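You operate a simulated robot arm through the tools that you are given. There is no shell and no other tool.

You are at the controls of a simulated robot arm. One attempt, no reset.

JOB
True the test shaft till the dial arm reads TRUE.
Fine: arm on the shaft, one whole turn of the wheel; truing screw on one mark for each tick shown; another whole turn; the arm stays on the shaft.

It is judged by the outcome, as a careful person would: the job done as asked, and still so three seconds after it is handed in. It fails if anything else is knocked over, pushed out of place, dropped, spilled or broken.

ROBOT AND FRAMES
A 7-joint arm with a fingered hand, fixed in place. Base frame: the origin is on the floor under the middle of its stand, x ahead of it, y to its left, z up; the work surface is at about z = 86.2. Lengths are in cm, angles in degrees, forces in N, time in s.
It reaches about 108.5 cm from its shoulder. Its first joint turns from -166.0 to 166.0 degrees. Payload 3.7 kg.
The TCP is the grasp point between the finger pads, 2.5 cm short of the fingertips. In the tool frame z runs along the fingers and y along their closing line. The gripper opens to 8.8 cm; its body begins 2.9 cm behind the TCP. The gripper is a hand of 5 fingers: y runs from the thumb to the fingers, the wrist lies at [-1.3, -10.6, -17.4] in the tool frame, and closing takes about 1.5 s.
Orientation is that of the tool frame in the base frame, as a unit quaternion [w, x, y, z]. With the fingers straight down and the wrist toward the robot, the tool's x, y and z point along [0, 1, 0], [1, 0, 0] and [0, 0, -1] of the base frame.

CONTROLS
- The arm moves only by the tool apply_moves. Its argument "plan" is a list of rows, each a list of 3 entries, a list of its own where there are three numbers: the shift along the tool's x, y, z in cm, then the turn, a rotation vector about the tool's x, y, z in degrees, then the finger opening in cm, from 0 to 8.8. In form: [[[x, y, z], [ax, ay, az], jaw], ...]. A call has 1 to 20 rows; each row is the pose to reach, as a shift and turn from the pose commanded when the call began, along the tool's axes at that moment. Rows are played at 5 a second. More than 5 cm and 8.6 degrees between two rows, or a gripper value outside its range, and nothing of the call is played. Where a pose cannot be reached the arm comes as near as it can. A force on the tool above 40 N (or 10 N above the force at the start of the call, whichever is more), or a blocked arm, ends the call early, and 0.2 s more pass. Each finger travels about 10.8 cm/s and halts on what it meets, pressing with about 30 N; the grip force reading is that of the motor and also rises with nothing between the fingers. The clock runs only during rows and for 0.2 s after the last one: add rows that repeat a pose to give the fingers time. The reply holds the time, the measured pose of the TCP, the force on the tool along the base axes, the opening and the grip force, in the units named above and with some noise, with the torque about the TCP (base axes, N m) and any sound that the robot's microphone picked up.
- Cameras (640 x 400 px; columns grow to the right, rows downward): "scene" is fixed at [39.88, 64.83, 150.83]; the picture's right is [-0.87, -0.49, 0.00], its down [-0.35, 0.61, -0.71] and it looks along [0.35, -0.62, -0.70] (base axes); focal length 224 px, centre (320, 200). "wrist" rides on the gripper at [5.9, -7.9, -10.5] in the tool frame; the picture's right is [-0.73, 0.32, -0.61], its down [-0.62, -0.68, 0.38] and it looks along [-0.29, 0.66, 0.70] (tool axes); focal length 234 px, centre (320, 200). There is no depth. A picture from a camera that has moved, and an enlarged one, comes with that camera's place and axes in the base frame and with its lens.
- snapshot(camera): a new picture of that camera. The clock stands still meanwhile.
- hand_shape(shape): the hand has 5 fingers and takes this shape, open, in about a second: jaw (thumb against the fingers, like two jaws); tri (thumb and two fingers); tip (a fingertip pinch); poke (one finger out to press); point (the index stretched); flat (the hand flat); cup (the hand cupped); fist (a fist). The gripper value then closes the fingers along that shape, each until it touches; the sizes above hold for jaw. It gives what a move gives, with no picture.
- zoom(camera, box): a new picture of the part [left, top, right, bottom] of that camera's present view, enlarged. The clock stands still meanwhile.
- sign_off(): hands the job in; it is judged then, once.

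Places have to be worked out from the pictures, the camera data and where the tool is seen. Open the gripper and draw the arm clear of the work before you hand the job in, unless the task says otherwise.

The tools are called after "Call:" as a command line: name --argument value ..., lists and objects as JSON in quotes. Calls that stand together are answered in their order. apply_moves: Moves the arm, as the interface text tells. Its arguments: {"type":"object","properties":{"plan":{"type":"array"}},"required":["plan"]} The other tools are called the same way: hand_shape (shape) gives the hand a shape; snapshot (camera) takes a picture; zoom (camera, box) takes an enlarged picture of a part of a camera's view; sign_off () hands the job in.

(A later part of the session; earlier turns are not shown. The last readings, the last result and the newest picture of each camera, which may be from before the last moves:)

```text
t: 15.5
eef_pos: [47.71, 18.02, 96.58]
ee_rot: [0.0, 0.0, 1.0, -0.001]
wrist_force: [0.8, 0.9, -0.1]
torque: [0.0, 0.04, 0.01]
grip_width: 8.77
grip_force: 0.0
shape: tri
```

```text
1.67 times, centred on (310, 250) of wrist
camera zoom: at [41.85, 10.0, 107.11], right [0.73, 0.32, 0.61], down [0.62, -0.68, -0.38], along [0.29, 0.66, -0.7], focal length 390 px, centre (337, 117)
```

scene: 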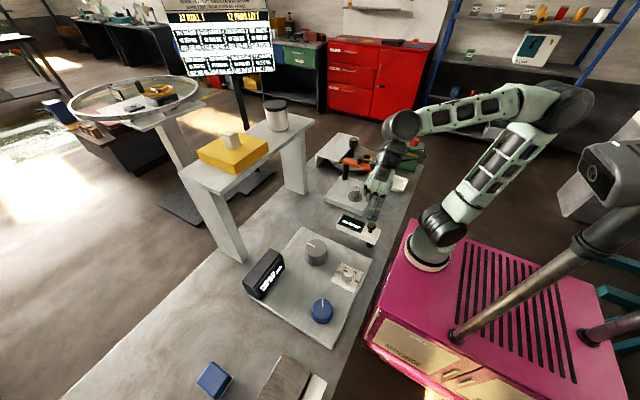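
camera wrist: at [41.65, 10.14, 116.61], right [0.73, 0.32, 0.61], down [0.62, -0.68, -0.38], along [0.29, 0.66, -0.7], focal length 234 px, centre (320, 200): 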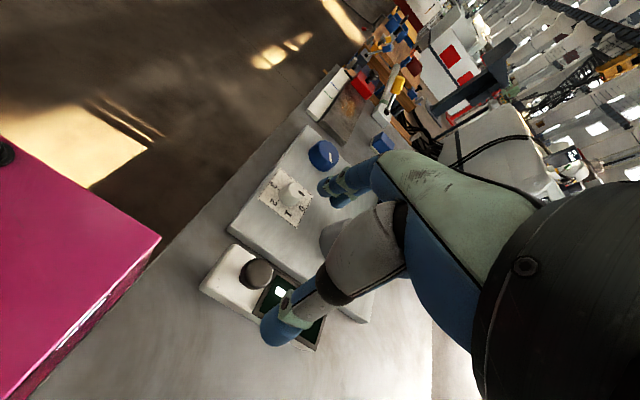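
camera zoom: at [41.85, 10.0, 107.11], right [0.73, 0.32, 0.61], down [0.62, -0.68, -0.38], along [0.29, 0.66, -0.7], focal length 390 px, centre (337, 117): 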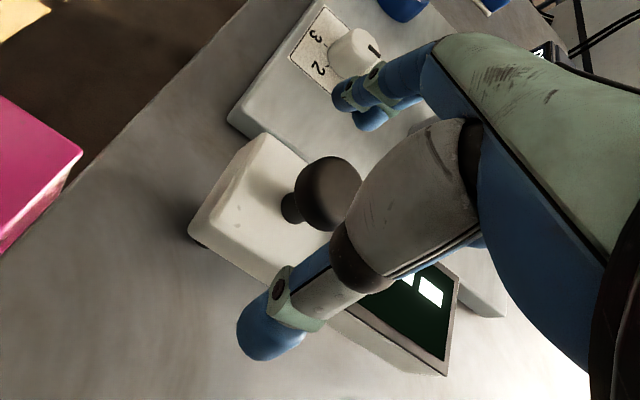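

The TCP lines up with the knob axis. I'll close the fingers gradually onto the knob.

Call:
apply_moves --plan '[[[0, 0, 0], [0, 0, 0], 6], [[0, 0, 0], [0, 0, 0], 4], [[0, 0, 0], [0, 0, 0], 3], [[0, 0, 0], [0, 0, 0], 2], [[0, 0, 0], [0, 0, 0], 1.5], [[0, 0, 0], [0, 0, 0], 1.5]]'

Call:
zoom --camera "scene" --box '[320, 160, 430, 260]'

Call:
zoom --camera "wrist" --box '[180, 130, 440, 370]'

```text
t: 16.9
eef_pos: [47.64, 18.06, 96.57]
ee_rot: [-0.001, 0.0, 1.0, 0.0]
wrist_force: [-3.0, -2.3, -2.2]
torque: [-0.05, 0.07, 0.01]
grip_width: 1.95
grip_force: 30.4
shape: tri
```

```text
4.00 times, centred on (375, 210) of scene
camera zoom: at [39.88, 64.83, 150.83], right [-0.87, -0.49, 0.0], down [-0.35, 0.61, -0.71], along [0.35, -0.62, -0.7], focal length 897 px, centre (100, 160)
```

zoom: 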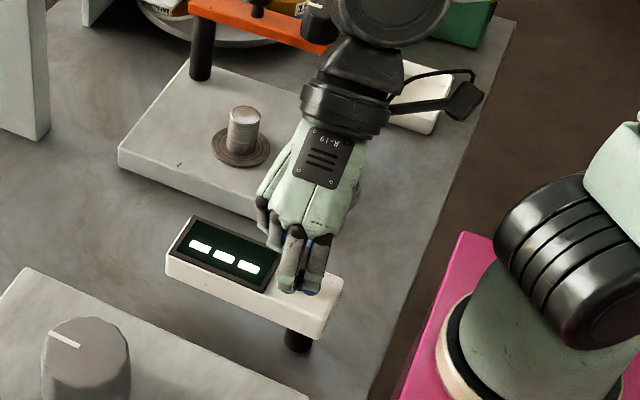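

```text
1.67 times, centred on (310, 250) of wrist
camera zoom: at [41.83, 10.0, 107.12], right [0.73, 0.32, 0.61], down [0.62, -0.68, -0.38], along [0.29, 0.66, -0.7], focal length 390 px, centre (337, 117)
```

zoom: 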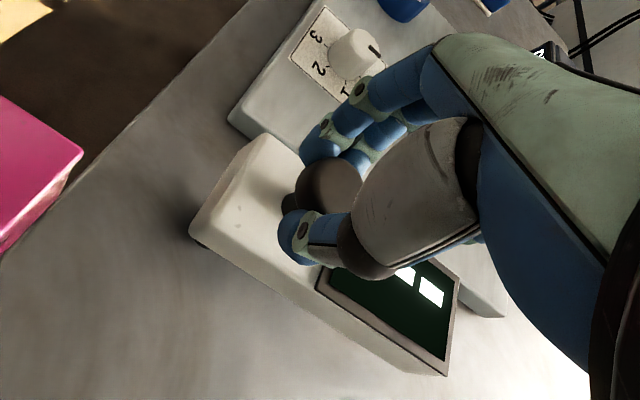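

The knob is gripped (1.95 cm, 30 N). I'll test whether the arm lifts freely with a small 0.8 cm rise, watching the force.

Call:
apply_moves --plan '[[[0, 0, -0.2], [0, 0, 0], 1.2], [[0, 0, -0.4], [0, 0, 0], 1.2], [[0, 0, -0.6], [0, 0, 0], 1.2], [[0, 0, -0.8], [0, 0, 0], 1.2], [[0, 0, -0.8], [0, 0, 0], 1.2]]'

Call:
zoom --camera "scene" --box '[320, 160, 430, 260]'

```text
t: 18.1
eef_pos: [47.87, 18.02, 97.36]
ee_rot: [-0.001, 0.0, 1.0, 0.0]
wrist_force: [-10.0, -4.5, -34.2]
torque: [-0.03, 0.15, 0.1]
grip_width: 1.69
grip_force: 30.0
shape: tri
```

```text
4.00 times, centred on (375, 210) of scene
camera zoom: at [39.88, 64.83, 150.83], right [-0.87, -0.49, 0.0], down [-0.35, 0.61, -0.71], along [0.35, -0.62, -0.7], focal length 897 px, centre (100, 160)
```

zoom: 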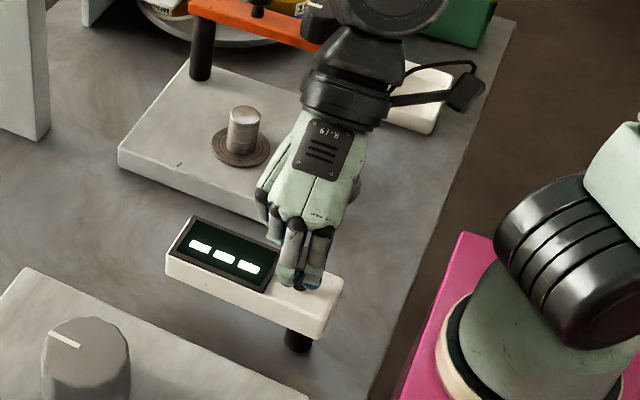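

The pull reached -34 N and the arm did not rise, so it is held down on its post and doesn't lift off. I'll go back down to release the strain, then test whether it swings with a small turn about the vertical.

Call:
apply_moves --plan '[[[0, 0, 0.4], [0, 0, 0], 1.5], [[0, 0, 0.8], [0, 0, 0], 1.5], [[0, 0, 0.8], [0, 0, 0], 3.5], [[0, 0, 0.8], [0, 0, 0], 1.2], [[0, 0, 0.8], [0, 0, 0], 1.2], [[0, 0, 0.8], [0, 0, 0], 1.2]]'

Call:
apply_moves --plan '[[[0, 0, 0], [0, 0, -3], 1.2], [[0, 0, 0], [0, 0, -6], 1.2], [[0, 0, 0], [0, 0, -9], 1.2], [[0, 0, 0], [0, 0, -12], 1.2], [[0, 0, 0], [0, 0, -12], 1.2]]'

Call:
zoom --camera "scene" --box '[320, 160, 430, 260]'

```text
t: 19.5
eef_pos: [47.87, 17.99, 96.63]
ee_rot: [0.0, 0.0, 1.0, 0.0]
wrist_force: [-6.8, 0.0, 10.7]
torque: [-0.01, 0.15, 0.09]
grip_width: 2.27
grip_force: 30.8
shape: tri
```

```text
t: 20.7
eef_pos: [48.04, 17.92, 96.51]
ee_rot: [0.002, -0.105, 0.994, 0.001]
wrist_force: [1.7, 2.4, 20.7]
torque: [0.08, 0.04, -0.07]
grip_width: 2.39
grip_force: 30.1
shape: tri
```

```text
4.00 times, centred on (375, 210) of scene
camera zoom: at [39.88, 64.83, 150.83], right [-0.87, -0.49, 0.0], down [-0.35, 0.61, -0.71], along [0.35, -0.62, -0.7], focal length 897 px, centre (100, 160)
```

zoom: 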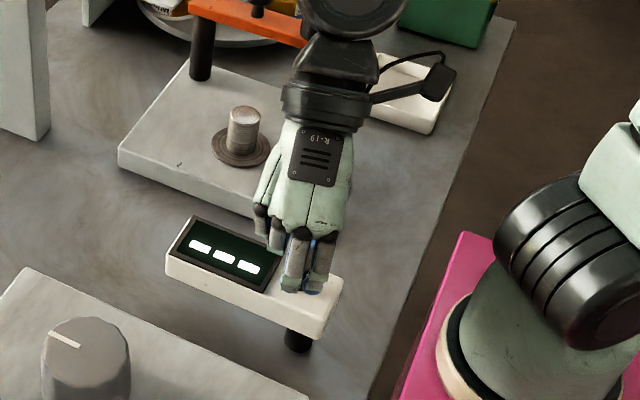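

The grip slipped around the knob and the arm stayed put. While I still hold the knob, I'll turn back and nudge it sideways in small steps to see whether it gives in any direction.

Call:
apply_moves --plan '[[[0, 0, 0], [0, 0, 6], 1.2], [[0, 0, 0], [0, 0, 12], 1.2], [[0, 0, 0], [0, 0, 12], 1.2]]'

Call:
apply_moves --plan '[[[0, 0.3, 0], [0, 0, 0], 1.2], [[0, 0.6, 0], [0, 0, 0], 1.2], [[0, 0.9, 0], [0, 0, 0], 1.2]]'

Call:
apply_moves --plan '[[[0, -0.4, 0], [0, 0, 0], 1.2], [[0, -0.9, 0], [0, 0, 0], 1.2], [[0, -1.3, 0], [0, 0, 0], 1.2], [[0, -1.8, 0], [0, 0, 0], 1.2]]'

Call:
zoom --camera "scene" --box '[320, 160, 430, 260]'

```text
t: 21.5
eef_pos: [47.78, 17.97, 96.62]
ee_rot: [0.0, 0.0, 1.0, 0.001]
wrist_force: [-7.1, -3.3, 20.3]
torque: [-0.03, 0.19, 0.16]
grip_width: 2.43
grip_force: 29.7
shape: tri
```

```text
t: 22.3
eef_pos: [47.9, 18.78, 96.54]
ee_rot: [-0.001, 0.001, 1.0, 0.0]
wrist_force: [-11.2, -26.3, 19.6]
torque: [-0.87, 0.25, 0.07]
grip_width: 2.53
grip_force: 29.4
shape: tri
```

```text
t: 23.3
eef_pos: [47.99, 17.24, 96.47]
ee_rot: [0.0, 0.0, 1.0, 0.001]
wrist_force: [-5.5, 19.7, 17.0]
torque: [0.78, 0.1, 0.07]
grip_width: 2.49
grip_force: 29.3
shape: tri
```

```text
4.00 times, centred on (375, 210) of scene
camera zoom: at [39.88, 64.83, 150.83], right [-0.87, -0.49, 0.0], down [-0.35, 0.61, -0.71], along [0.35, -0.62, -0.7], focal length 897 px, centre (100, 160)
```

zoom: 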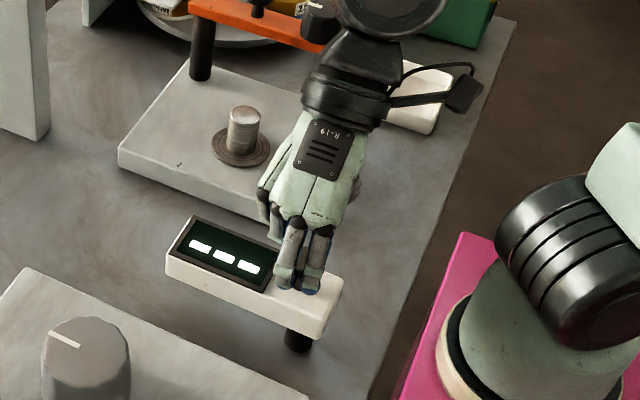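

The knob resists sideways motion equally in both directions, so it sits on the arm's fixed pivot axis. I'll let go, rise, and move the closed fingertips to the -y side of the free end to test a gentle swing with better leverage.

Call:
apply_moves --plan '[[[0, 0.9, 0], [0, 0, 0], 4], [[0, 0.9, 0], [0, 0, 0], 6], [[0, 0.9, 0], [0, 0, 0], 8.8], [[0, 0.9, 0], [0, 0, 0], 8.8], [[0, 0.9, -4], [0, 0, 0], 8.8], [[0, 0.9, -8], [0, 0, 0], 8.8], [[-3.5, -1.5, -8], [0, 0, 0], 4], [[-7.0, -4, -8], [0, 0, 0], 1], [[-8.0, -5.6, -8], [0, 0, 0], 0], [[-8.0, -5.6, -8], [0, 0, 0], 0], [[-8.0, -5.6, -8], [0, 0, 0], 0]]'

Call:
snapshot --camera "wrist"

Call:
zoom --camera "scene" --box '[310, 150, 430, 260]'

```text
t: 25.7
eef_pos: [56.07, 11.12, 104.51]
ee_rot: [0.0, 0.0, 1.0, 0.001]
wrist_force: [-0.2, -0.4, 0.8]
torque: [-0.01, 0.0, 0.0]
grip_width: 0.0
grip_force: 30.1
shape: tri
```

```text
taken
camera wrist: at [50.14, 3.27, 115.05], right [0.73, 0.32, 0.61], down [0.62, -0.68, -0.38], along [0.29, 0.66, -0.7], focal length 234 px, centre (320, 200)
```

wrist: 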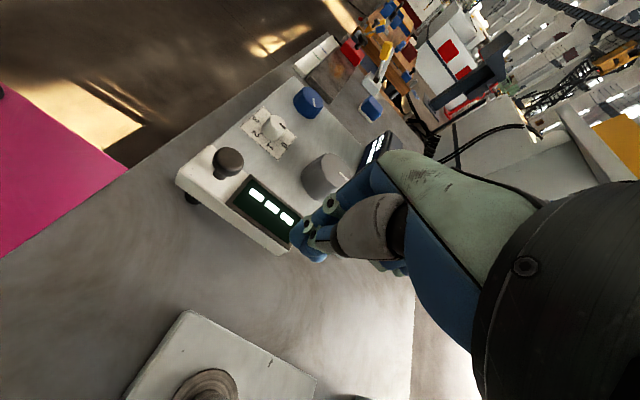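

```text
3.64 times, centred on (370, 205) of scene
camera zoom: at [39.88, 64.83, 150.83], right [-0.87, -0.49, 0.0], down [-0.35, 0.61, -0.71], along [0.35, -0.62, -0.7], focal length 816 px, centre (138, 182)
```

zoom: 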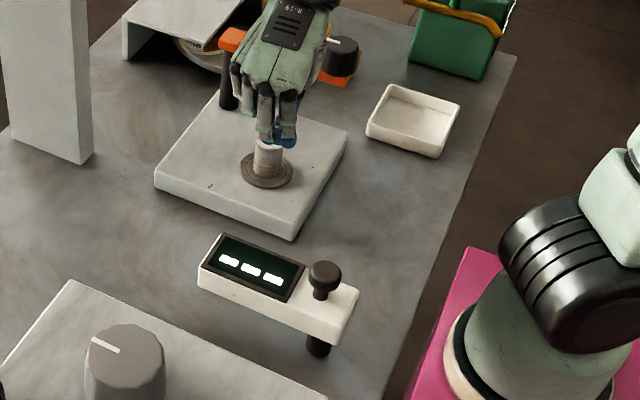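

The white arm hasn't moved at all from its starting place. I'll lower the closed fingertips beside its free end, then push softly toward +y in small steps.

Call:
apply_moves --plan '[[[0, 0, 4], [0, 0, 0], 0], [[0, 0, 8], [0, 0, 0], 0], [[0, 0, 11], [0, 0, 0], 0], [[0, 0, 11], [0, 0, 0], 0]]'

Call:
zoom --camera "wrist" --box '[160, 100, 440, 340]'

Call:
zoom --camera "scene" --box '[310, 150, 430, 260]'

```text
t: 26.7
eef_pos: [56.15, 11.25, 93.65]
ee_rot: [0.0, 0.0, 1.0, 0.0]
wrist_force: [0.5, 0.1, 0.0]
torque: [0.01, -0.01, 0.02]
grip_width: 0.0
grip_force: 30.1
shape: tri
```

```text
1.67 times, centred on (300, 220) of wrist
camera zoom: at [50.2, 3.28, 104.17], right [0.73, 0.32, 0.61], down [0.62, -0.68, -0.38], along [0.29, 0.66, -0.7], focal length 390 px, centre (353, 167)
```

zoom: 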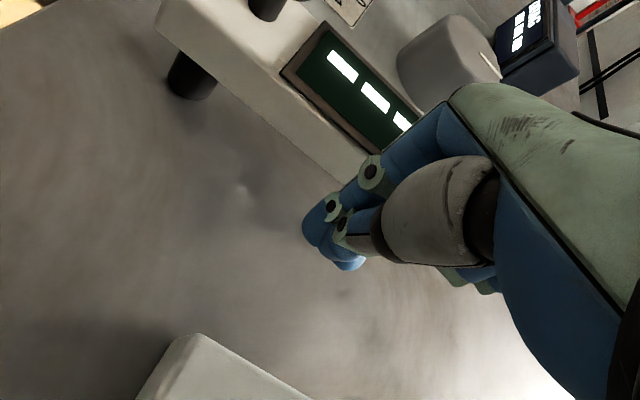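

```text
3.64 times, centred on (370, 205) of scene
camera zoom: at [39.88, 64.83, 150.83], right [-0.87, -0.49, 0.0], down [-0.35, 0.61, -0.71], along [0.35, -0.62, -0.7], focal length 816 px, centre (138, 182)
```

zoom: 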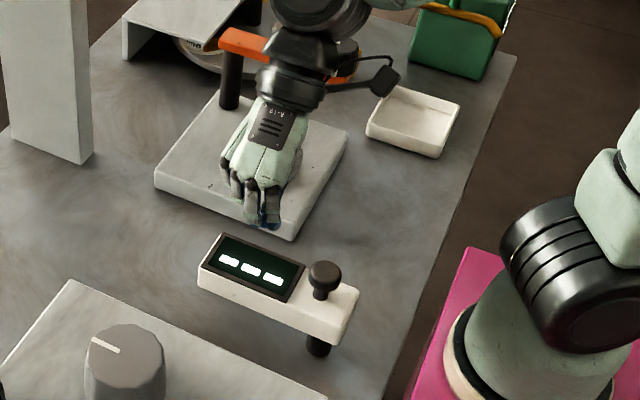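

The fingertips are clear of the arm, about 3 cm short of its side. I'll push toward +y in half-centimetre steps and stop as the force shows contact.

Call:
apply_moves --plan '[[[0, 0.5, 0.6], [0, 0, 0], 0], [[0, 1.0, 0.6], [0, 0, 0], 0], [[0, 1.5, 0.6], [0, 0, 0], 0], [[0, 2.0, 0.6], [0, 0, 0], 0], [[0, 2.5, 0.6], [0, 0, 0], 0]]'

Call:
zoom --camera "scene" --box '[310, 150, 430, 260]'

```text
t: 27.9
eef_pos: [55.84, 13.85, 92.91]
ee_rot: [0.0, 0.0, 1.0, -0.001]
wrist_force: [2.2, -0.4, 0.0]
torque: [0.04, -0.01, -0.02]
grip_width: 0.01
grip_force: 29.7
shape: tri
```

```text
3.64 times, centred on (370, 205) of scene
camera zoom: at [39.88, 64.83, 150.83], right [-0.87, -0.49, 0.0], down [-0.35, 0.61, -0.71], along [0.35, -0.62, -0.7], focal length 816 px, centre (138, 182)
```

zoom: 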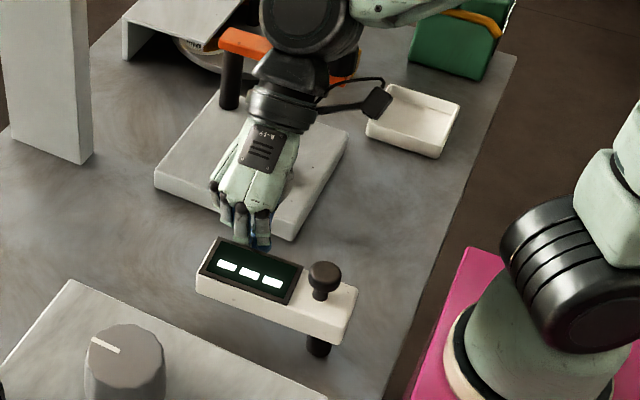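

The white arm swings toward +y with almost no force, so it is a hinged swing arm. I'll push it on around toward the panel in small steps, watching its display.

Call:
apply_moves --plan '[[[-0.2, 0.6, 0], [0, 0, 0], 0], [[-0.4, 1.2, 0], [0, 0, 0], 0], [[-0.6, 1.8, 0], [0, 0, 0], 0], [[-0.8, 2.4, 0], [0, 0, 0], 0], [[-0.93, 3.0, 0], [0, 0, 0], 0]]'

Call:
zoom --camera "scene" --box '[290, 170, 410, 280]'

```text
t: 29.1
eef_pos: [56.95, 16.95, 93.07]
ee_rot: [0.0, -0.001, 1.0, 0.0]
wrist_force: [0.1, 0.4, 0.3]
torque: [0.0, -0.02, 0.01]
grip_width: 0.0
grip_force: 29.9
shape: tri
```

```text
3.64 times, centred on (350, 225) of scene
camera zoom: at [39.88, 64.83, 150.83], right [-0.87, -0.49, 0.0], down [-0.35, 0.61, -0.71], along [0.35, -0.62, -0.7], focal length 816 px, centre (211, 109)
```

zoom: 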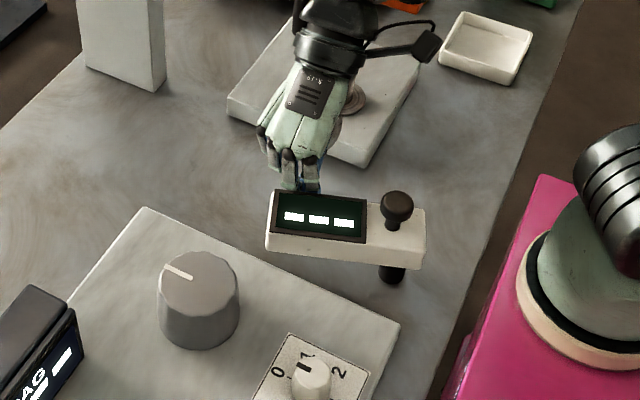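

It has swung about 20° and keeps moving freely. I'll continue toward the grey wheel's direction, about 49° from where it started.

Call:
apply_moves --plan '[[[0, 0.6, 0], [0, 0, 0], 0], [[0, 1.2, 0], [0, 0, 0], 0], [[0, 1.8, 0], [0, 0, 0], 0], [[0, 2.45, 0], [0, 0, 0], 0], [[0.2, 3.2, 0], [0, 0, 0], 0], [[0.4, 3.9, 0], [0, 0, 0], 0], [[0.63, 4.67, 0], [0, 0, 0], 0]]'

Call:
zoom --camera "scene" --box '[290, 170, 410, 280]'

```text
t: 30.4
eef_pos: [57.06, 19.74, 93.11]
ee_rot: [0.003, 0.005, 1.0, 0.0]
wrist_force: [7.8, -22.6, 6.8]
torque: [-0.05, -0.05, -0.08]
grip_width: 0.0
grip_force: 29.8
shape: tri
stopped in row 6: the force on the tool passed its limit at 45 N (the readings are from after the stop); the commanded pose is now the measured one
```

```text
3.64 times, centred on (350, 225) of scene
camera zoom: at [39.88, 64.83, 150.83], right [-0.87, -0.49, 0.0], down [-0.35, 0.61, -0.71], along [0.35, -0.62, -0.7], focal length 816 px, centre (211, 109)
```

zoom: 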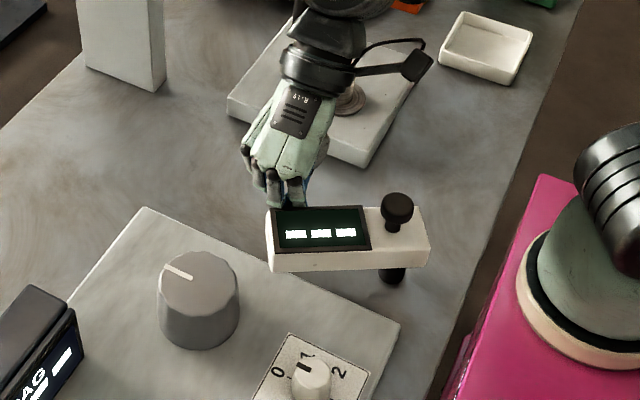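

The arm met a firm stop at about 36° and the display still shows dashes. I'll back off slightly to relieve the force and look closely at what it met.

Call:
apply_moves --plan '[[[0, -0.4, 0], [0, 0, 0], 0], [[0, -1.2, 0], [0, 0, 0], 0], [[0, -2.0, 0], [0, 0, 0], 0], [[0, -2.0, -4], [0, 0, 0], 0], [[0, -4, -8], [0, 0, 0], 0], [[0, -8, -10], [0, 0, 0], 0], [[0, -8, -10], [0, 0, 0], 0]]'

Call:
zoom --camera "scene" --box '[300, 200, 390, 270]'

Call:
snapshot --camera "wrist"

```text
t: 32.0
eef_pos: [56.59, 12.14, 103.06]
ee_rot: [0.003, 0.004, 1.0, -0.001]
wrist_force: [0.3, 0.6, -0.7]
torque: [0.02, -0.02, 0.0]
grip_width: 0.01
grip_force: 30.2
shape: tri
```

```text
5.71 times, centred on (345, 235) of scene
camera zoom: at [39.88, 64.83, 150.83], right [-0.87, -0.49, 0.0], down [-0.35, 0.61, -0.71], along [0.35, -0.62, -0.7], focal length 1282 px, centre (177, 0)
```

zoom: 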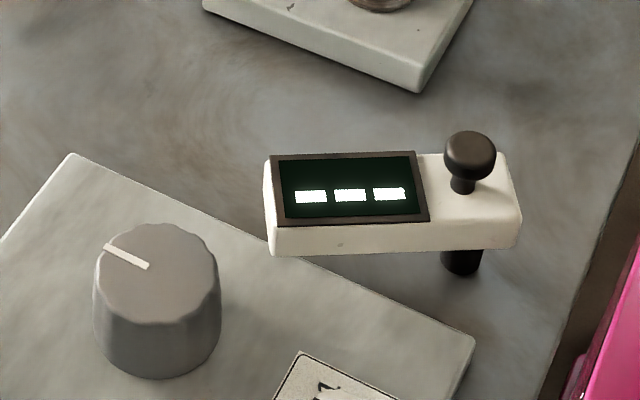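

```text
taken
camera wrist: at [50.63, 4.27, 113.56], right [0.73, 0.32, 0.61], down [0.62, -0.69, -0.38], along [0.3, 0.65, -0.7], focal length 234 px, centre (320, 200)
```

wrist: 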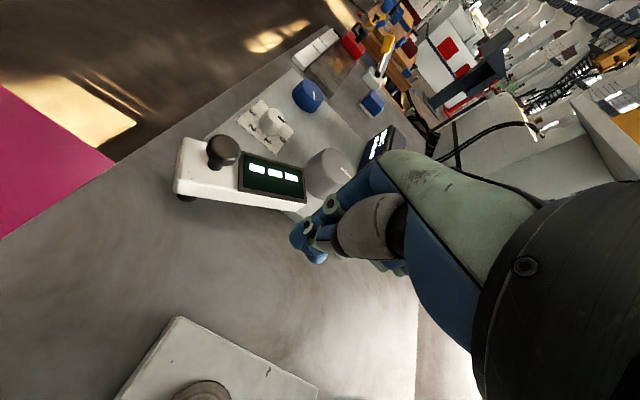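

The arm stays at about 35°, where it hits what looks like its own stop, and nothing else was touched. I'll switch to the jaw shape so the hand can straddle the arm, and explore the swing the other way while watching the display.

Call:
hand_shape --shape "jaw"

Call:
apply_moves --plan '[[[0.6, 2, 0], [0, 0, -7], 8.8], [[1.2, 4, 0], [0, 0, -14], 8.8], [[1.8, 6, 0], [0, 0, -21], 8.8], [[2.4, 8, 0], [0, 0, -28], 8.8], [[2.9, 10.1, 0], [0, 0, -35], 8.8], [[2.9, 10.1, 0], [0, 0, -35], 8.8]]'

Call:
snapshot --camera "wrist"

Call:
zoom --camera "scene" --box '[290, 150, 410, 270]'

```text
t: 32.9
eef_pos: [56.64, 12.29, 102.96]
ee_rot: [0.001, 0.003, 1.0, -0.001]
wrist_force: [0.2, -1.6, 0.0]
torque: [0.02, 0.01, 0.02]
grip_width: 8.77
grip_force: 0.1
shape: jaw
```

```text
t: 34.3
eef_pos: [53.84, 22.29, 103.06]
ee_rot: [0.001, -0.298, 0.955, -0.001]
wrist_force: [-0.5, 1.3, -0.3]
torque: [0.01, 0.02, -0.05]
grip_width: 8.75
grip_force: 0.1
shape: jaw
```

```text
taken
camera wrist: at [53.43, 12.41, 113.56], right [0.41, 0.68, 0.61], down [0.9, -0.21, -0.38], along [-0.13, 0.7, -0.7], focal length 234 px, centre (320, 200)
```

wrist: 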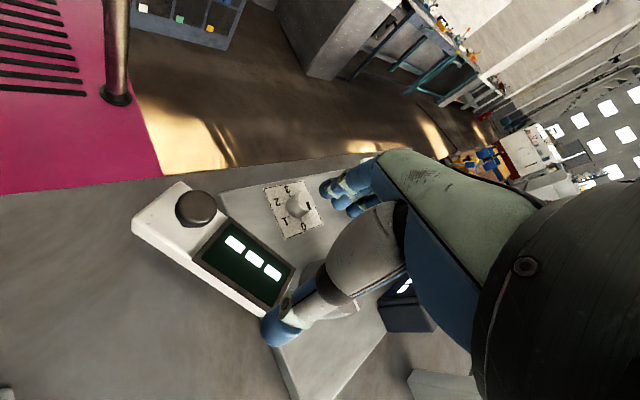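

```text
3.33 times, centred on (350, 210) of scene
camera zoom: at [39.88, 64.83, 150.83], right [-0.87, -0.49, 0.0], down [-0.35, 0.61, -0.71], along [0.35, -0.62, -0.7], focal length 748 px, centre (220, 167)
```

zoom: 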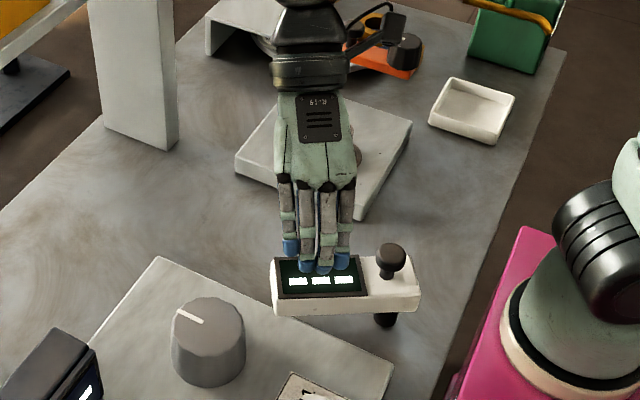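

The hand is lined up over the arm with fingers and thumb on either side. I'll lower it to straddle the arm and sweep it back, clockwise from above, in small steps.

Call:
apply_moves --plan '[[[0, 0, 4], [0, 0, 0], 8.8], [[0, 0, 8], [0, 0, 0], 8.8], [[0, 0, 9.4], [0, 0, 0], 8.8], [[0, 0, 9.4], [0, 0, 0], 8.8]]'

Call:
zoom --camera "scene" --box '[290, 170, 410, 270]'

Call:
zoom --camera "wrist" --box '[100, 130, 400, 370]'

```text
t: 35.3
eef_pos: [53.85, 22.34, 93.54]
ee_rot: [0.001, -0.298, 0.955, -0.002]
wrist_force: [-0.5, -0.7, 0.2]
torque: [0.01, 0.01, 0.0]
grip_width: 8.76
grip_force: 0.1
shape: jaw
```

```text
4.00 times, centred on (350, 220) of scene
camera zoom: at [39.88, 64.83, 150.83], right [-0.87, -0.49, 0.0], down [-0.35, 0.61, -0.71], along [0.35, -0.62, -0.7], focal length 897 px, centre (200, 120)
```

zoom: 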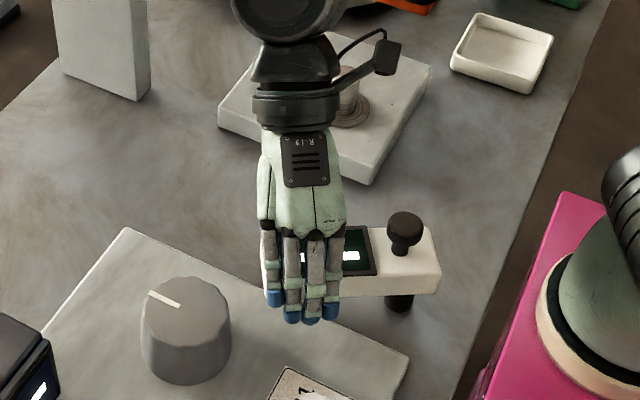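

```text
1.67 times, centred on (250, 250) of wrist
camera zoom: at [53.46, 12.53, 104.17], right [0.41, 0.68, 0.61], down [0.9, -0.21, -0.38], along [-0.13, 0.7, -0.7], focal length 390 px, centre (437, 117)
```

zoom: 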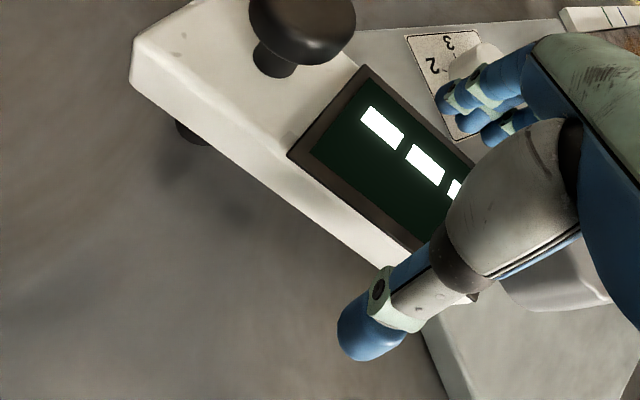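

The hand straddles the arm cleanly. Now I'll sweep clockwise about the post.

Call:
apply_moves --plan '[[[0.07, -1.06, 0], [0, 0, 8], 8.8], [[0.29, -2.09, 0], [0, 0, 16], 8.8], [[0.66, -3.09, 0], [0, 0, 24], 8.8], [[1.15, -4.03, 0], [0, 0, 32], 8.8], [[1.78, -4.89, 0], [0, 0, 40], 8.8], [[2.51, -5.65, 0], [0, 0, 48], 8.8]]'

Call:
zoom --camera "scene" --box '[290, 170, 410, 270]'

Call:
zoom --camera "wrist" --box '[100, 130, 400, 370]'

```text
t: 36.7
eef_pos: [55.02, 16.32, 93.59]
ee_rot: [0.001, 0.118, 0.993, -0.001]
wrist_force: [-1.2, 3.9, -0.4]
torque: [0.06, 0.04, 0.17]
grip_width: 8.8
grip_force: 0.1
shape: jaw
```

```text
4.00 times, centred on (350, 220) of scene
camera zoom: at [39.88, 64.83, 150.83], right [-0.87, -0.49, 0.0], down [-0.35, 0.61, -0.71], along [0.35, -0.62, -0.7], focal length 897 px, centre (200, 120)
```

zoom: 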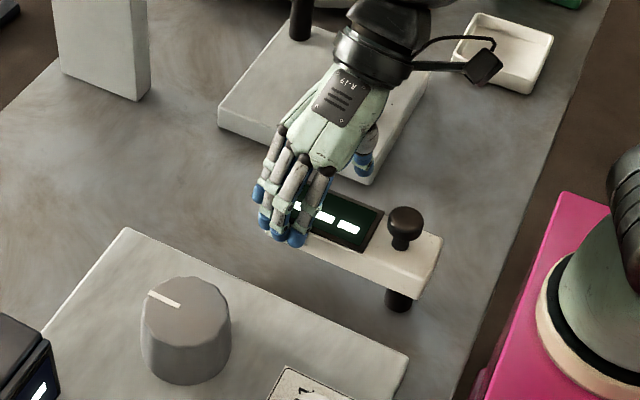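

```text
1.67 times, centred on (250, 250) of wrist
camera zoom: at [47.43, 9.81, 104.21], right [0.78, 0.15, 0.61], down [0.45, -0.81, -0.38], along [0.44, 0.57, -0.7], focal length 390 px, centre (437, 117)
```

zoom: 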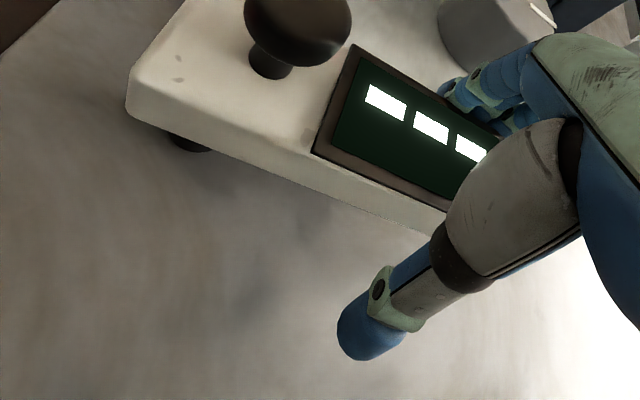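

The arm is following the fingers with under 4 N. I'll sweep further clockwise toward the slab side.

Call:
apply_moves --plan '[[[0.07, -1.06, 0], [0, 0, 8], 8.8], [[0.29, -2.09, 0], [0, 0, 16], 8.8], [[0.66, -3.09, 0], [0, 0, 24], 8.8], [[1.15, -4.03, 0], [0, 0, 32], 8.8]]'

Call:
zoom --camera "scene" --box '[290, 170, 410, 270]'

Call:
zoom --camera "wrist" --box '[100, 130, 400, 370]'

```text
t: 37.7
eef_pos: [53.2, 12.46, 93.87]
ee_rot: [0.004, 0.388, 0.922, 0.001]
wrist_force: [-0.5, 9.0, 29.2]
torque: [1.65, -1.44, 0.46]
grip_width: 8.78
grip_force: 0.0
shape: jaw
```

```text
4.00 times, centred on (350, 220) of scene
camera zoom: at [39.88, 64.83, 150.83], right [-0.87, -0.49, 0.0], down [-0.35, 0.61, -0.71], along [0.35, -0.62, -0.7], focal length 897 px, centre (200, 120)
```

zoom: 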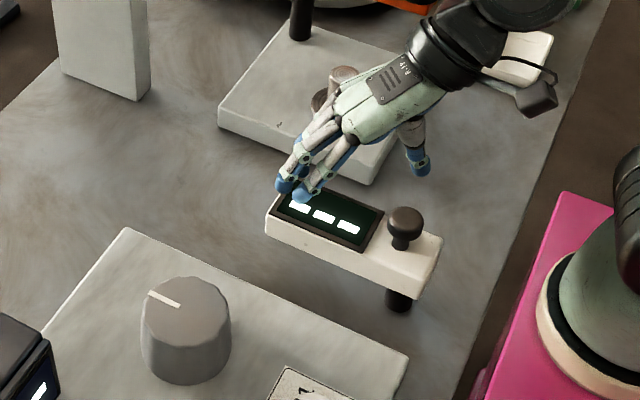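

```text
1.67 times, centred on (250, 250) of wrist
camera zoom: at [43.26, 10.99, 104.29], right [0.73, -0.29, 0.61], down [-0.05, -0.92, -0.38], along [0.68, 0.25, -0.69], focal length 390 px, centre (437, 117)
```

zoom: 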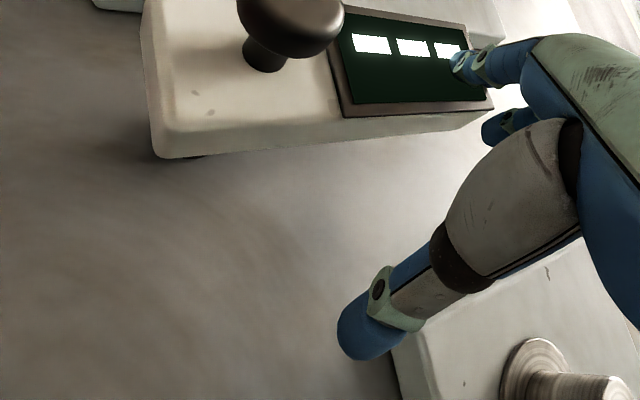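

The arm is back at its starting angle and stopped there while the fingers slid onto its top. So its travel runs from parked (0°) to the stop at about 35° toward the wheel, and that stop must be "on the shaft". I'll lift off straight away.

Call:
apply_moves --plan '[[[0, 0, -2], [0, 0, 0], 8.8], [[0, 0, -6], [0, 0, 0], 8.8], [[0, 0, -9.4], [0, 0, 0], 8.8], [[0, 0, -9.4], [0, 0, 0], 8.8]]'

Call:
zoom --camera "scene" --box '[290, 170, 410, 270]'

```text
t: 38.7
eef_pos: [53.06, 12.38, 103.15]
ee_rot: [0.003, 0.386, 0.923, 0.001]
wrist_force: [-0.5, -1.2, -0.5]
torque: [0.0, 0.04, 0.03]
grip_width: 8.78
grip_force: 0.0
shape: jaw
```

```text
4.00 times, centred on (350, 220) of scene
camera zoom: at [39.88, 64.83, 150.83], right [-0.87, -0.49, 0.0], down [-0.35, 0.61, -0.71], along [0.35, -0.62, -0.7], focal length 897 px, centre (200, 120)
```

zoom: 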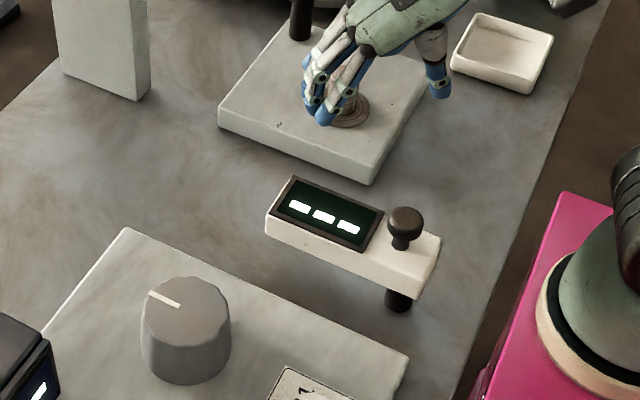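

The white arm is parked exactly where it began. I'll close the fingers and set up on its -y side again, then swing it firmly to the stop by the wheel.

Call:
apply_moves --plan '[[[-0.4, 0.1, 0], [0, 0, -7.5], 6], [[-0.9, 0.3, 0], [0, 0, -15], 3], [[-1.3, 0.4, 0], [0, 0, -22.5], 0], [[-1.8, 0.5, 0], [0, 0, -30], 0], [[-2.19, 0.66, 0], [0, 0, -37.6], 0], [[-2.19, 0.66, 0], [0, 0, -37.6], 0], [[-2.19, 0.66, 0], [0, 0, -37.6], 0], [[-2.19, 0.66, 4], [0, 0, -37.6], 0], [[-2.19, 0.66, 8], [0, 0, -37.6], 0], [[-2.19, 0.66, 9.9], [0, 0, -37.6], 0], [[-2.19, 0.66, 9.9], [0, 0, -37.6], 0]]'

Call:
zoom --camera "scene" --box '[290, 150, 410, 270]'

Call:
zoom --camera "wrist" --box '[100, 130, 400, 370]'

```text
t: 41.1
eef_pos: [54.97, 11.43, 93.13]
ee_rot: [0.003, 0.068, 0.998, 0.0]
wrist_force: [0.5, 0.2, 0.5]
torque: [-0.01, -0.01, -0.01]
grip_width: 0.02
grip_force: 30.7
shape: jaw
```

```text
3.33 times, centred on (350, 210) of scene
camera zoom: at [39.88, 64.83, 150.83], right [-0.87, -0.49, 0.0], down [-0.35, 0.61, -0.71], along [0.35, -0.62, -0.7], focal length 748 px, centre (220, 167)
```

zoom: 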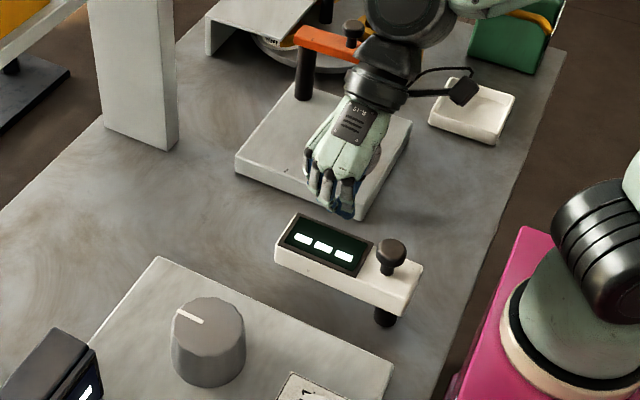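

```text
1.67 times, centred on (250, 250) of wrist
camera zoom: at [48.12, 4.25, 103.69], right [0.76, 0.22, 0.61], down [0.53, -0.76, -0.38], along [0.38, 0.61, -0.7], focal length 390 px, centre (437, 117)
```

zoom: 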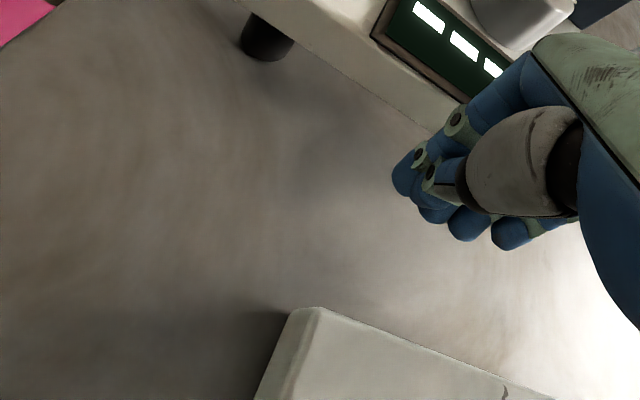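

The fist of fingers is beside the arm on its -y side. I'll sweep counter-clockwise, turning the hand with the arm so the push stays square.

Call:
apply_moves --plan '[[[-0.56, 1.97, 0], [0, 0, -8], 0], [[-0.86, 3.53, 0], [0, 0, -16], 0], [[-0.99, 4.91, 0], [0, 0, -24], 0], [[-0.98, 6.05, 0], [0, 0, -31], 0], [[-0.83, 7.17, 0], [0, 0, -38], 0], [[-0.83, 7.17, 0], [0, 0, -38], 0]]'

Call:
zoom --camera "scene" --box '[290, 170, 410, 270]'

```text
t: 42.5
eef_pos: [56.92, 18.38, 93.18]
ee_rot: [0.002, -0.26, 0.966, -0.001]
wrist_force: [0.9, 0.0, 0.3]
torque: [-0.01, -0.04, 0.01]
grip_width: 0.0
grip_force: 30.4
shape: jaw
```

```text
4.00 times, centred on (350, 220) of scene
camera zoom: at [39.88, 64.83, 150.83], right [-0.87, -0.49, 0.0], down [-0.35, 0.61, -0.71], along [0.35, -0.62, -0.7], focal length 897 px, centre (200, 120)
```

zoom: 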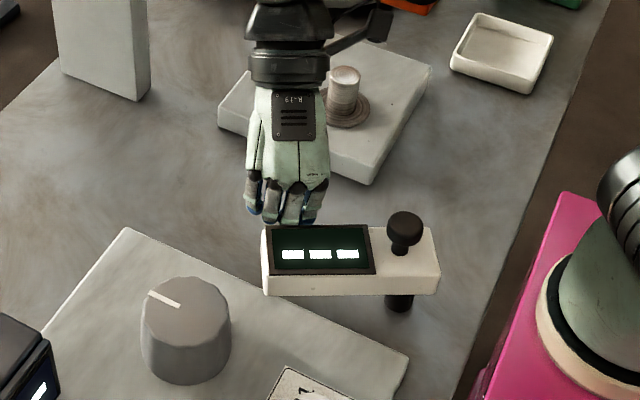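

The arm is at roughly 33° with no load. I'll push the last few degrees to the stop in fine steps.

Call:
apply_moves --plan '[[[0, 0.25, 0], [0, 0, -1.5], 0], [[0, 0.5, 0], [0, 0, -3], 0], [[0, 0.75, 0], [0, 0, -4], 0], [[0, 1.0, 0], [0, 0, -5], 0]]'

Call:
zoom --camera "scene" --box '[290, 170, 410, 270]'

```text
t: 43.5
eef_pos: [56.38, 19.13, 93.21]
ee_rot: [0.001, -0.302, 0.953, -0.001]
wrist_force: [7.1, -10.4, 1.7]
torque: [-0.08, -0.09, -0.09]
grip_width: 0.0
grip_force: 30.1
shape: jaw
```

```text
4.00 times, centred on (350, 220) of scene
camera zoom: at [39.88, 64.83, 150.83], right [-0.87, -0.49, 0.0], down [-0.35, 0.61, -0.71], along [0.35, -0.62, -0.7], focal length 897 px, centre (200, 120)
```

zoom: 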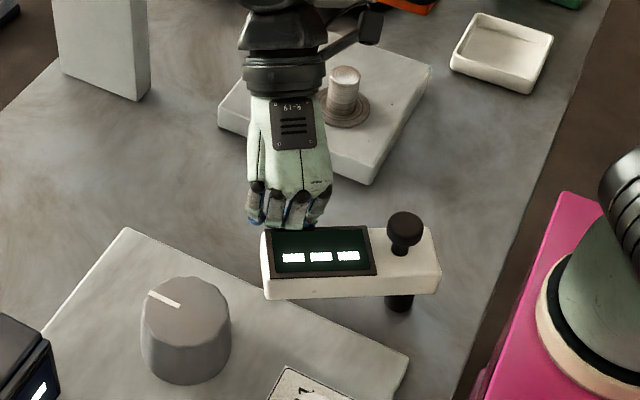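

The arm rests firmly on its stop, with about 12 N of push, pointing toward the wheel. I'll back away, rise, and carry the hand over the grey wheel at about (59.2, 32.2), turning it to wrist-toward-robot.

Call:
apply_moves --plan '[[[0, -1.5, 0], [0, 0, 0], 0], [[0, -4, 0], [0, 0, 0], 0], [[0, -4, -4], [0, 0, 0], 0], [[0, -4, -8], [0, 0, 0], 0], [[0, -4, -12], [0, 0, 0], 0], [[-0.76, -3.0, -12], [0, 0, 8], 0], [[-1.5, -2.0, -12], [0, 0, 16], 0], [[-2.3, -1.0, -12], [0, 0, 24], 0], [[-3.0, 0, -12], [0, 0, 32], 0], [[-3.8, 1.0, -12], [0, 0, 40], 0], [[-4.5, 2.0, -12], [0, 0, 48], 2], [[-5.3, 3.0, -12], [0, 0, 56], 4], [[-6.0, 4.0, -12], [0, 0, 64], 6], [[-6.8, 5.0, -12], [0, 0, 72], 8.8], [[-7.6, 6.0, -12], [0, 0, 80], 8.8], [[-8.3, 7.0, -12], [0, 0, 88], 8.8], [[-9.1, 8.1, -12], [0, 0, 96], 8.8], [[-9.83, 9.05, -12], [0, 0, 104], 8.8], [[-9.83, 9.05, -12], [0, 0, 104], 8.8]]'

Call:
hand_shape --shape "tri"

Call:
snapshot --camera "wrist"

Call:
snapshot --camera "scene"

```text
t: 47.5
eef_pos: [59.1, 32.31, 105.19]
ee_rot: [0.002, 0.566, 0.825, 0.0]
wrist_force: [-0.3, 0.5, -0.6]
torque: [0.01, 0.0, 0.02]
grip_width: 8.79
grip_force: 0.0
shape: jaw
```

```text
t: 48.4
eef_pos: [59.13, 32.27, 104.99]
ee_rot: [0.003, 0.565, 0.825, 0.001]
wrist_force: [-0.1, -0.4, -0.5]
torque: [-0.05, 0.05, 0.02]
grip_width: 8.75
grip_force: 0.0
shape: tri
```

```text
taken
camera wrist: at [49.6, 34.82, 115.62], right [0.56, -0.56, 0.61], down [-0.41, -0.83, -0.38], along [0.72, -0.03, -0.69], focal length 234 px, centre (320, 200)
```

wrist: 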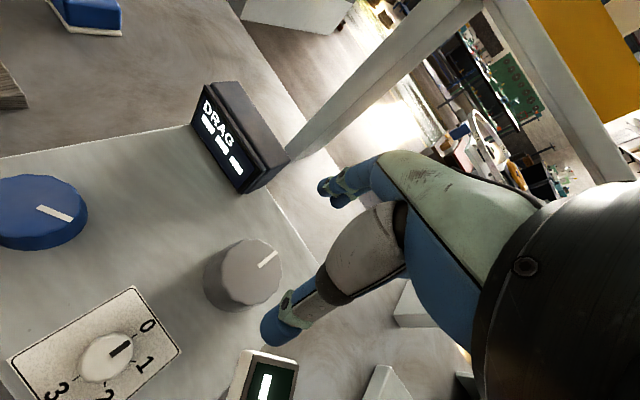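

```text
taken
```

scene: 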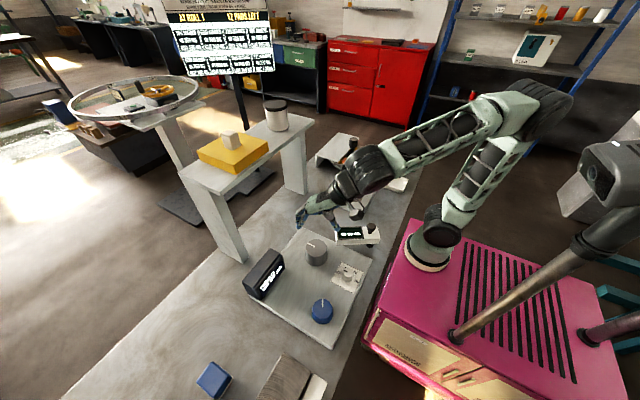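

The arm still sits at its stop. I'll zoom in on the wheel from here to fix its centre and top height.

Call:
zoom --camera "wrist" --box '[180, 210, 320, 330]'

Call:
zoom --camera "scene" --box '[280, 180, 390, 280]'

```text
3.33 times, centred on (250, 270) of wrist
camera zoom: at [49.6, 34.82, 115.62], right [0.56, -0.56, 0.61], down [-0.41, -0.83, -0.38], along [0.72, -0.03, -0.69], focal length 781 px, centre (553, -33)
```

zoom: 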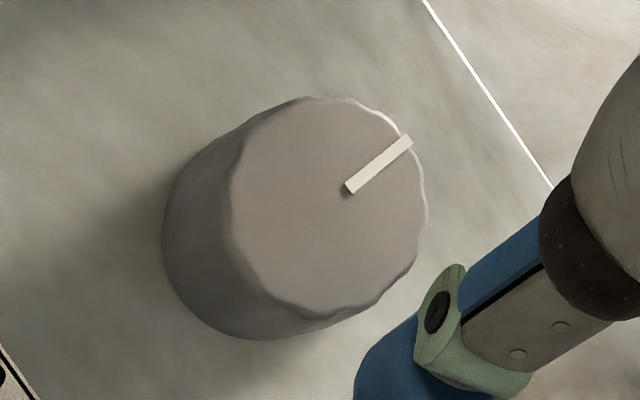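

```text
4.00 times, centred on (335, 230) of scene
camera zoom: at [39.88, 64.83, 150.83], right [-0.87, -0.49, 0.0], down [-0.35, 0.61, -0.71], along [0.35, -0.62, -0.7], focal length 897 px, centre (260, 80)
```

zoom: 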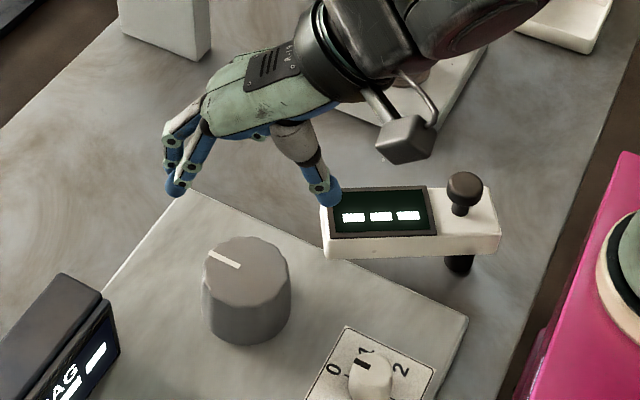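

The wheel's centre comes out at (59.35, 32.05), top z≈93.7, about 6.3 cm across, with its index pointing to +x. I'll lower the open hand over it so the fingers straddle the rim.

Call:
apply_moves --plan '[[[-0.28, 0.12, 3], [0, 0, 0], 8.8], [[-0.28, 0.12, 6], [0, 0, 0], 8.8], [[-0.28, 0.12, 9], [0, 0, 0], 8.8], [[-0.28, 0.12, 11], [0, 0, 0], 8.8], [[-0.28, 0.12, 12], [0, 0, 0], 8.8], [[-0.28, 0.12, 12], [0, 0, 0], 8.8]]'

Call:
zoom --camera "scene" --box '[280, 180, 390, 280]'

Call:
zoom --camera "wrist" --box '[160, 130, 400, 370]'

```text
t: 49.8
eef_pos: [59.38, 31.93, 93.17]
ee_rot: [0.001, 0.565, 0.825, 0.0]
wrist_force: [-1.1, 0.2, 1.1]
torque: [0.01, 0.03, -0.01]
grip_width: 8.76
grip_force: 0.1
shape: tri
```

```text
4.00 times, centred on (335, 230) of scene
camera zoom: at [39.88, 64.83, 150.83], right [-0.87, -0.49, 0.0], down [-0.35, 0.61, -0.71], along [0.35, -0.62, -0.7], focal length 897 px, centre (260, 80)
```

zoom: 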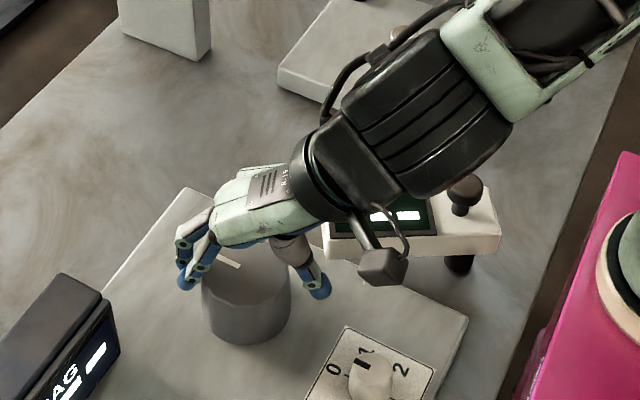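

```text
1.67 times, centred on (280, 250) of wrist
camera zoom: at [49.78, 34.48, 103.67], right [0.56, -0.56, 0.61], down [-0.41, -0.83, -0.38], along [0.72, -0.03, -0.69], focal length 390 px, centre (387, 117)
```

zoom: 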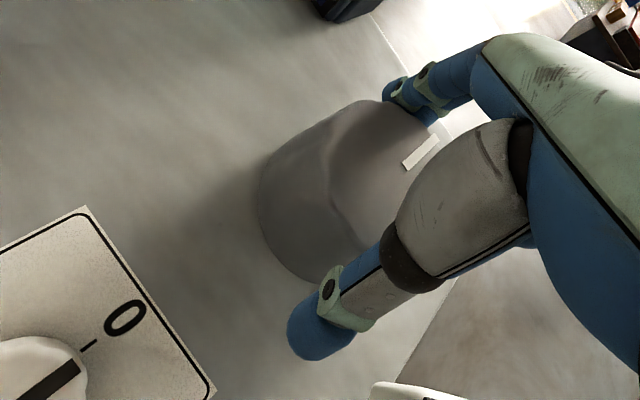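

The fingers straddle the wheel. I'll close on it.

Call:
apply_moves --plan '[[[0, 0, 0], [0, 0, 0], 7], [[0, 0, 0], [0, 0, 0], 6], [[0, 0, 0], [0, 0, 0], 5], [[0, 0, 0], [0, 0, 0], 4.5], [[0, 0, 0], [0, 0, 0], 4.5]]'

Call:
zoom --camera "scene" --box '[280, 180, 390, 280]'

Call:
zoom --camera "wrist" --box '[160, 130, 400, 370]'

```text
t: 51.0
eef_pos: [59.32, 31.93, 93.26]
ee_rot: [0.001, 0.565, 0.825, 0.0]
wrist_force: [5.4, 0.3, 0.3]
torque: [0.0, -0.11, -0.05]
grip_width: 5.85
grip_force: 29.8
shape: tri
```

```text
4.00 times, centred on (335, 230) of scene
camera zoom: at [39.88, 64.83, 150.83], right [-0.87, -0.49, 0.0], down [-0.35, 0.61, -0.71], along [0.35, -0.62, -0.7], focal length 897 px, centre (260, 80)
```

zoom: 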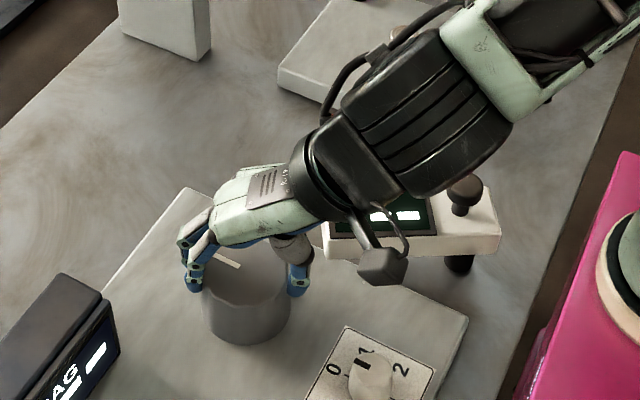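

```text
1.67 times, centred on (280, 250) of wrist
camera zoom: at [49.8, 34.48, 103.69], right [0.56, -0.56, 0.61], down [-0.41, -0.83, -0.38], along [0.72, -0.03, -0.69], focal length 390 px, centre (387, 117)
```

zoom: 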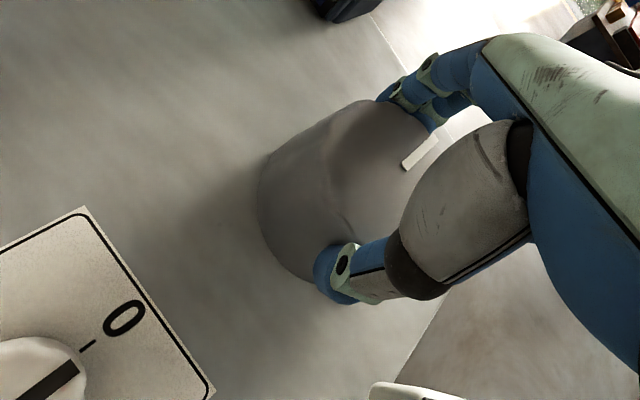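

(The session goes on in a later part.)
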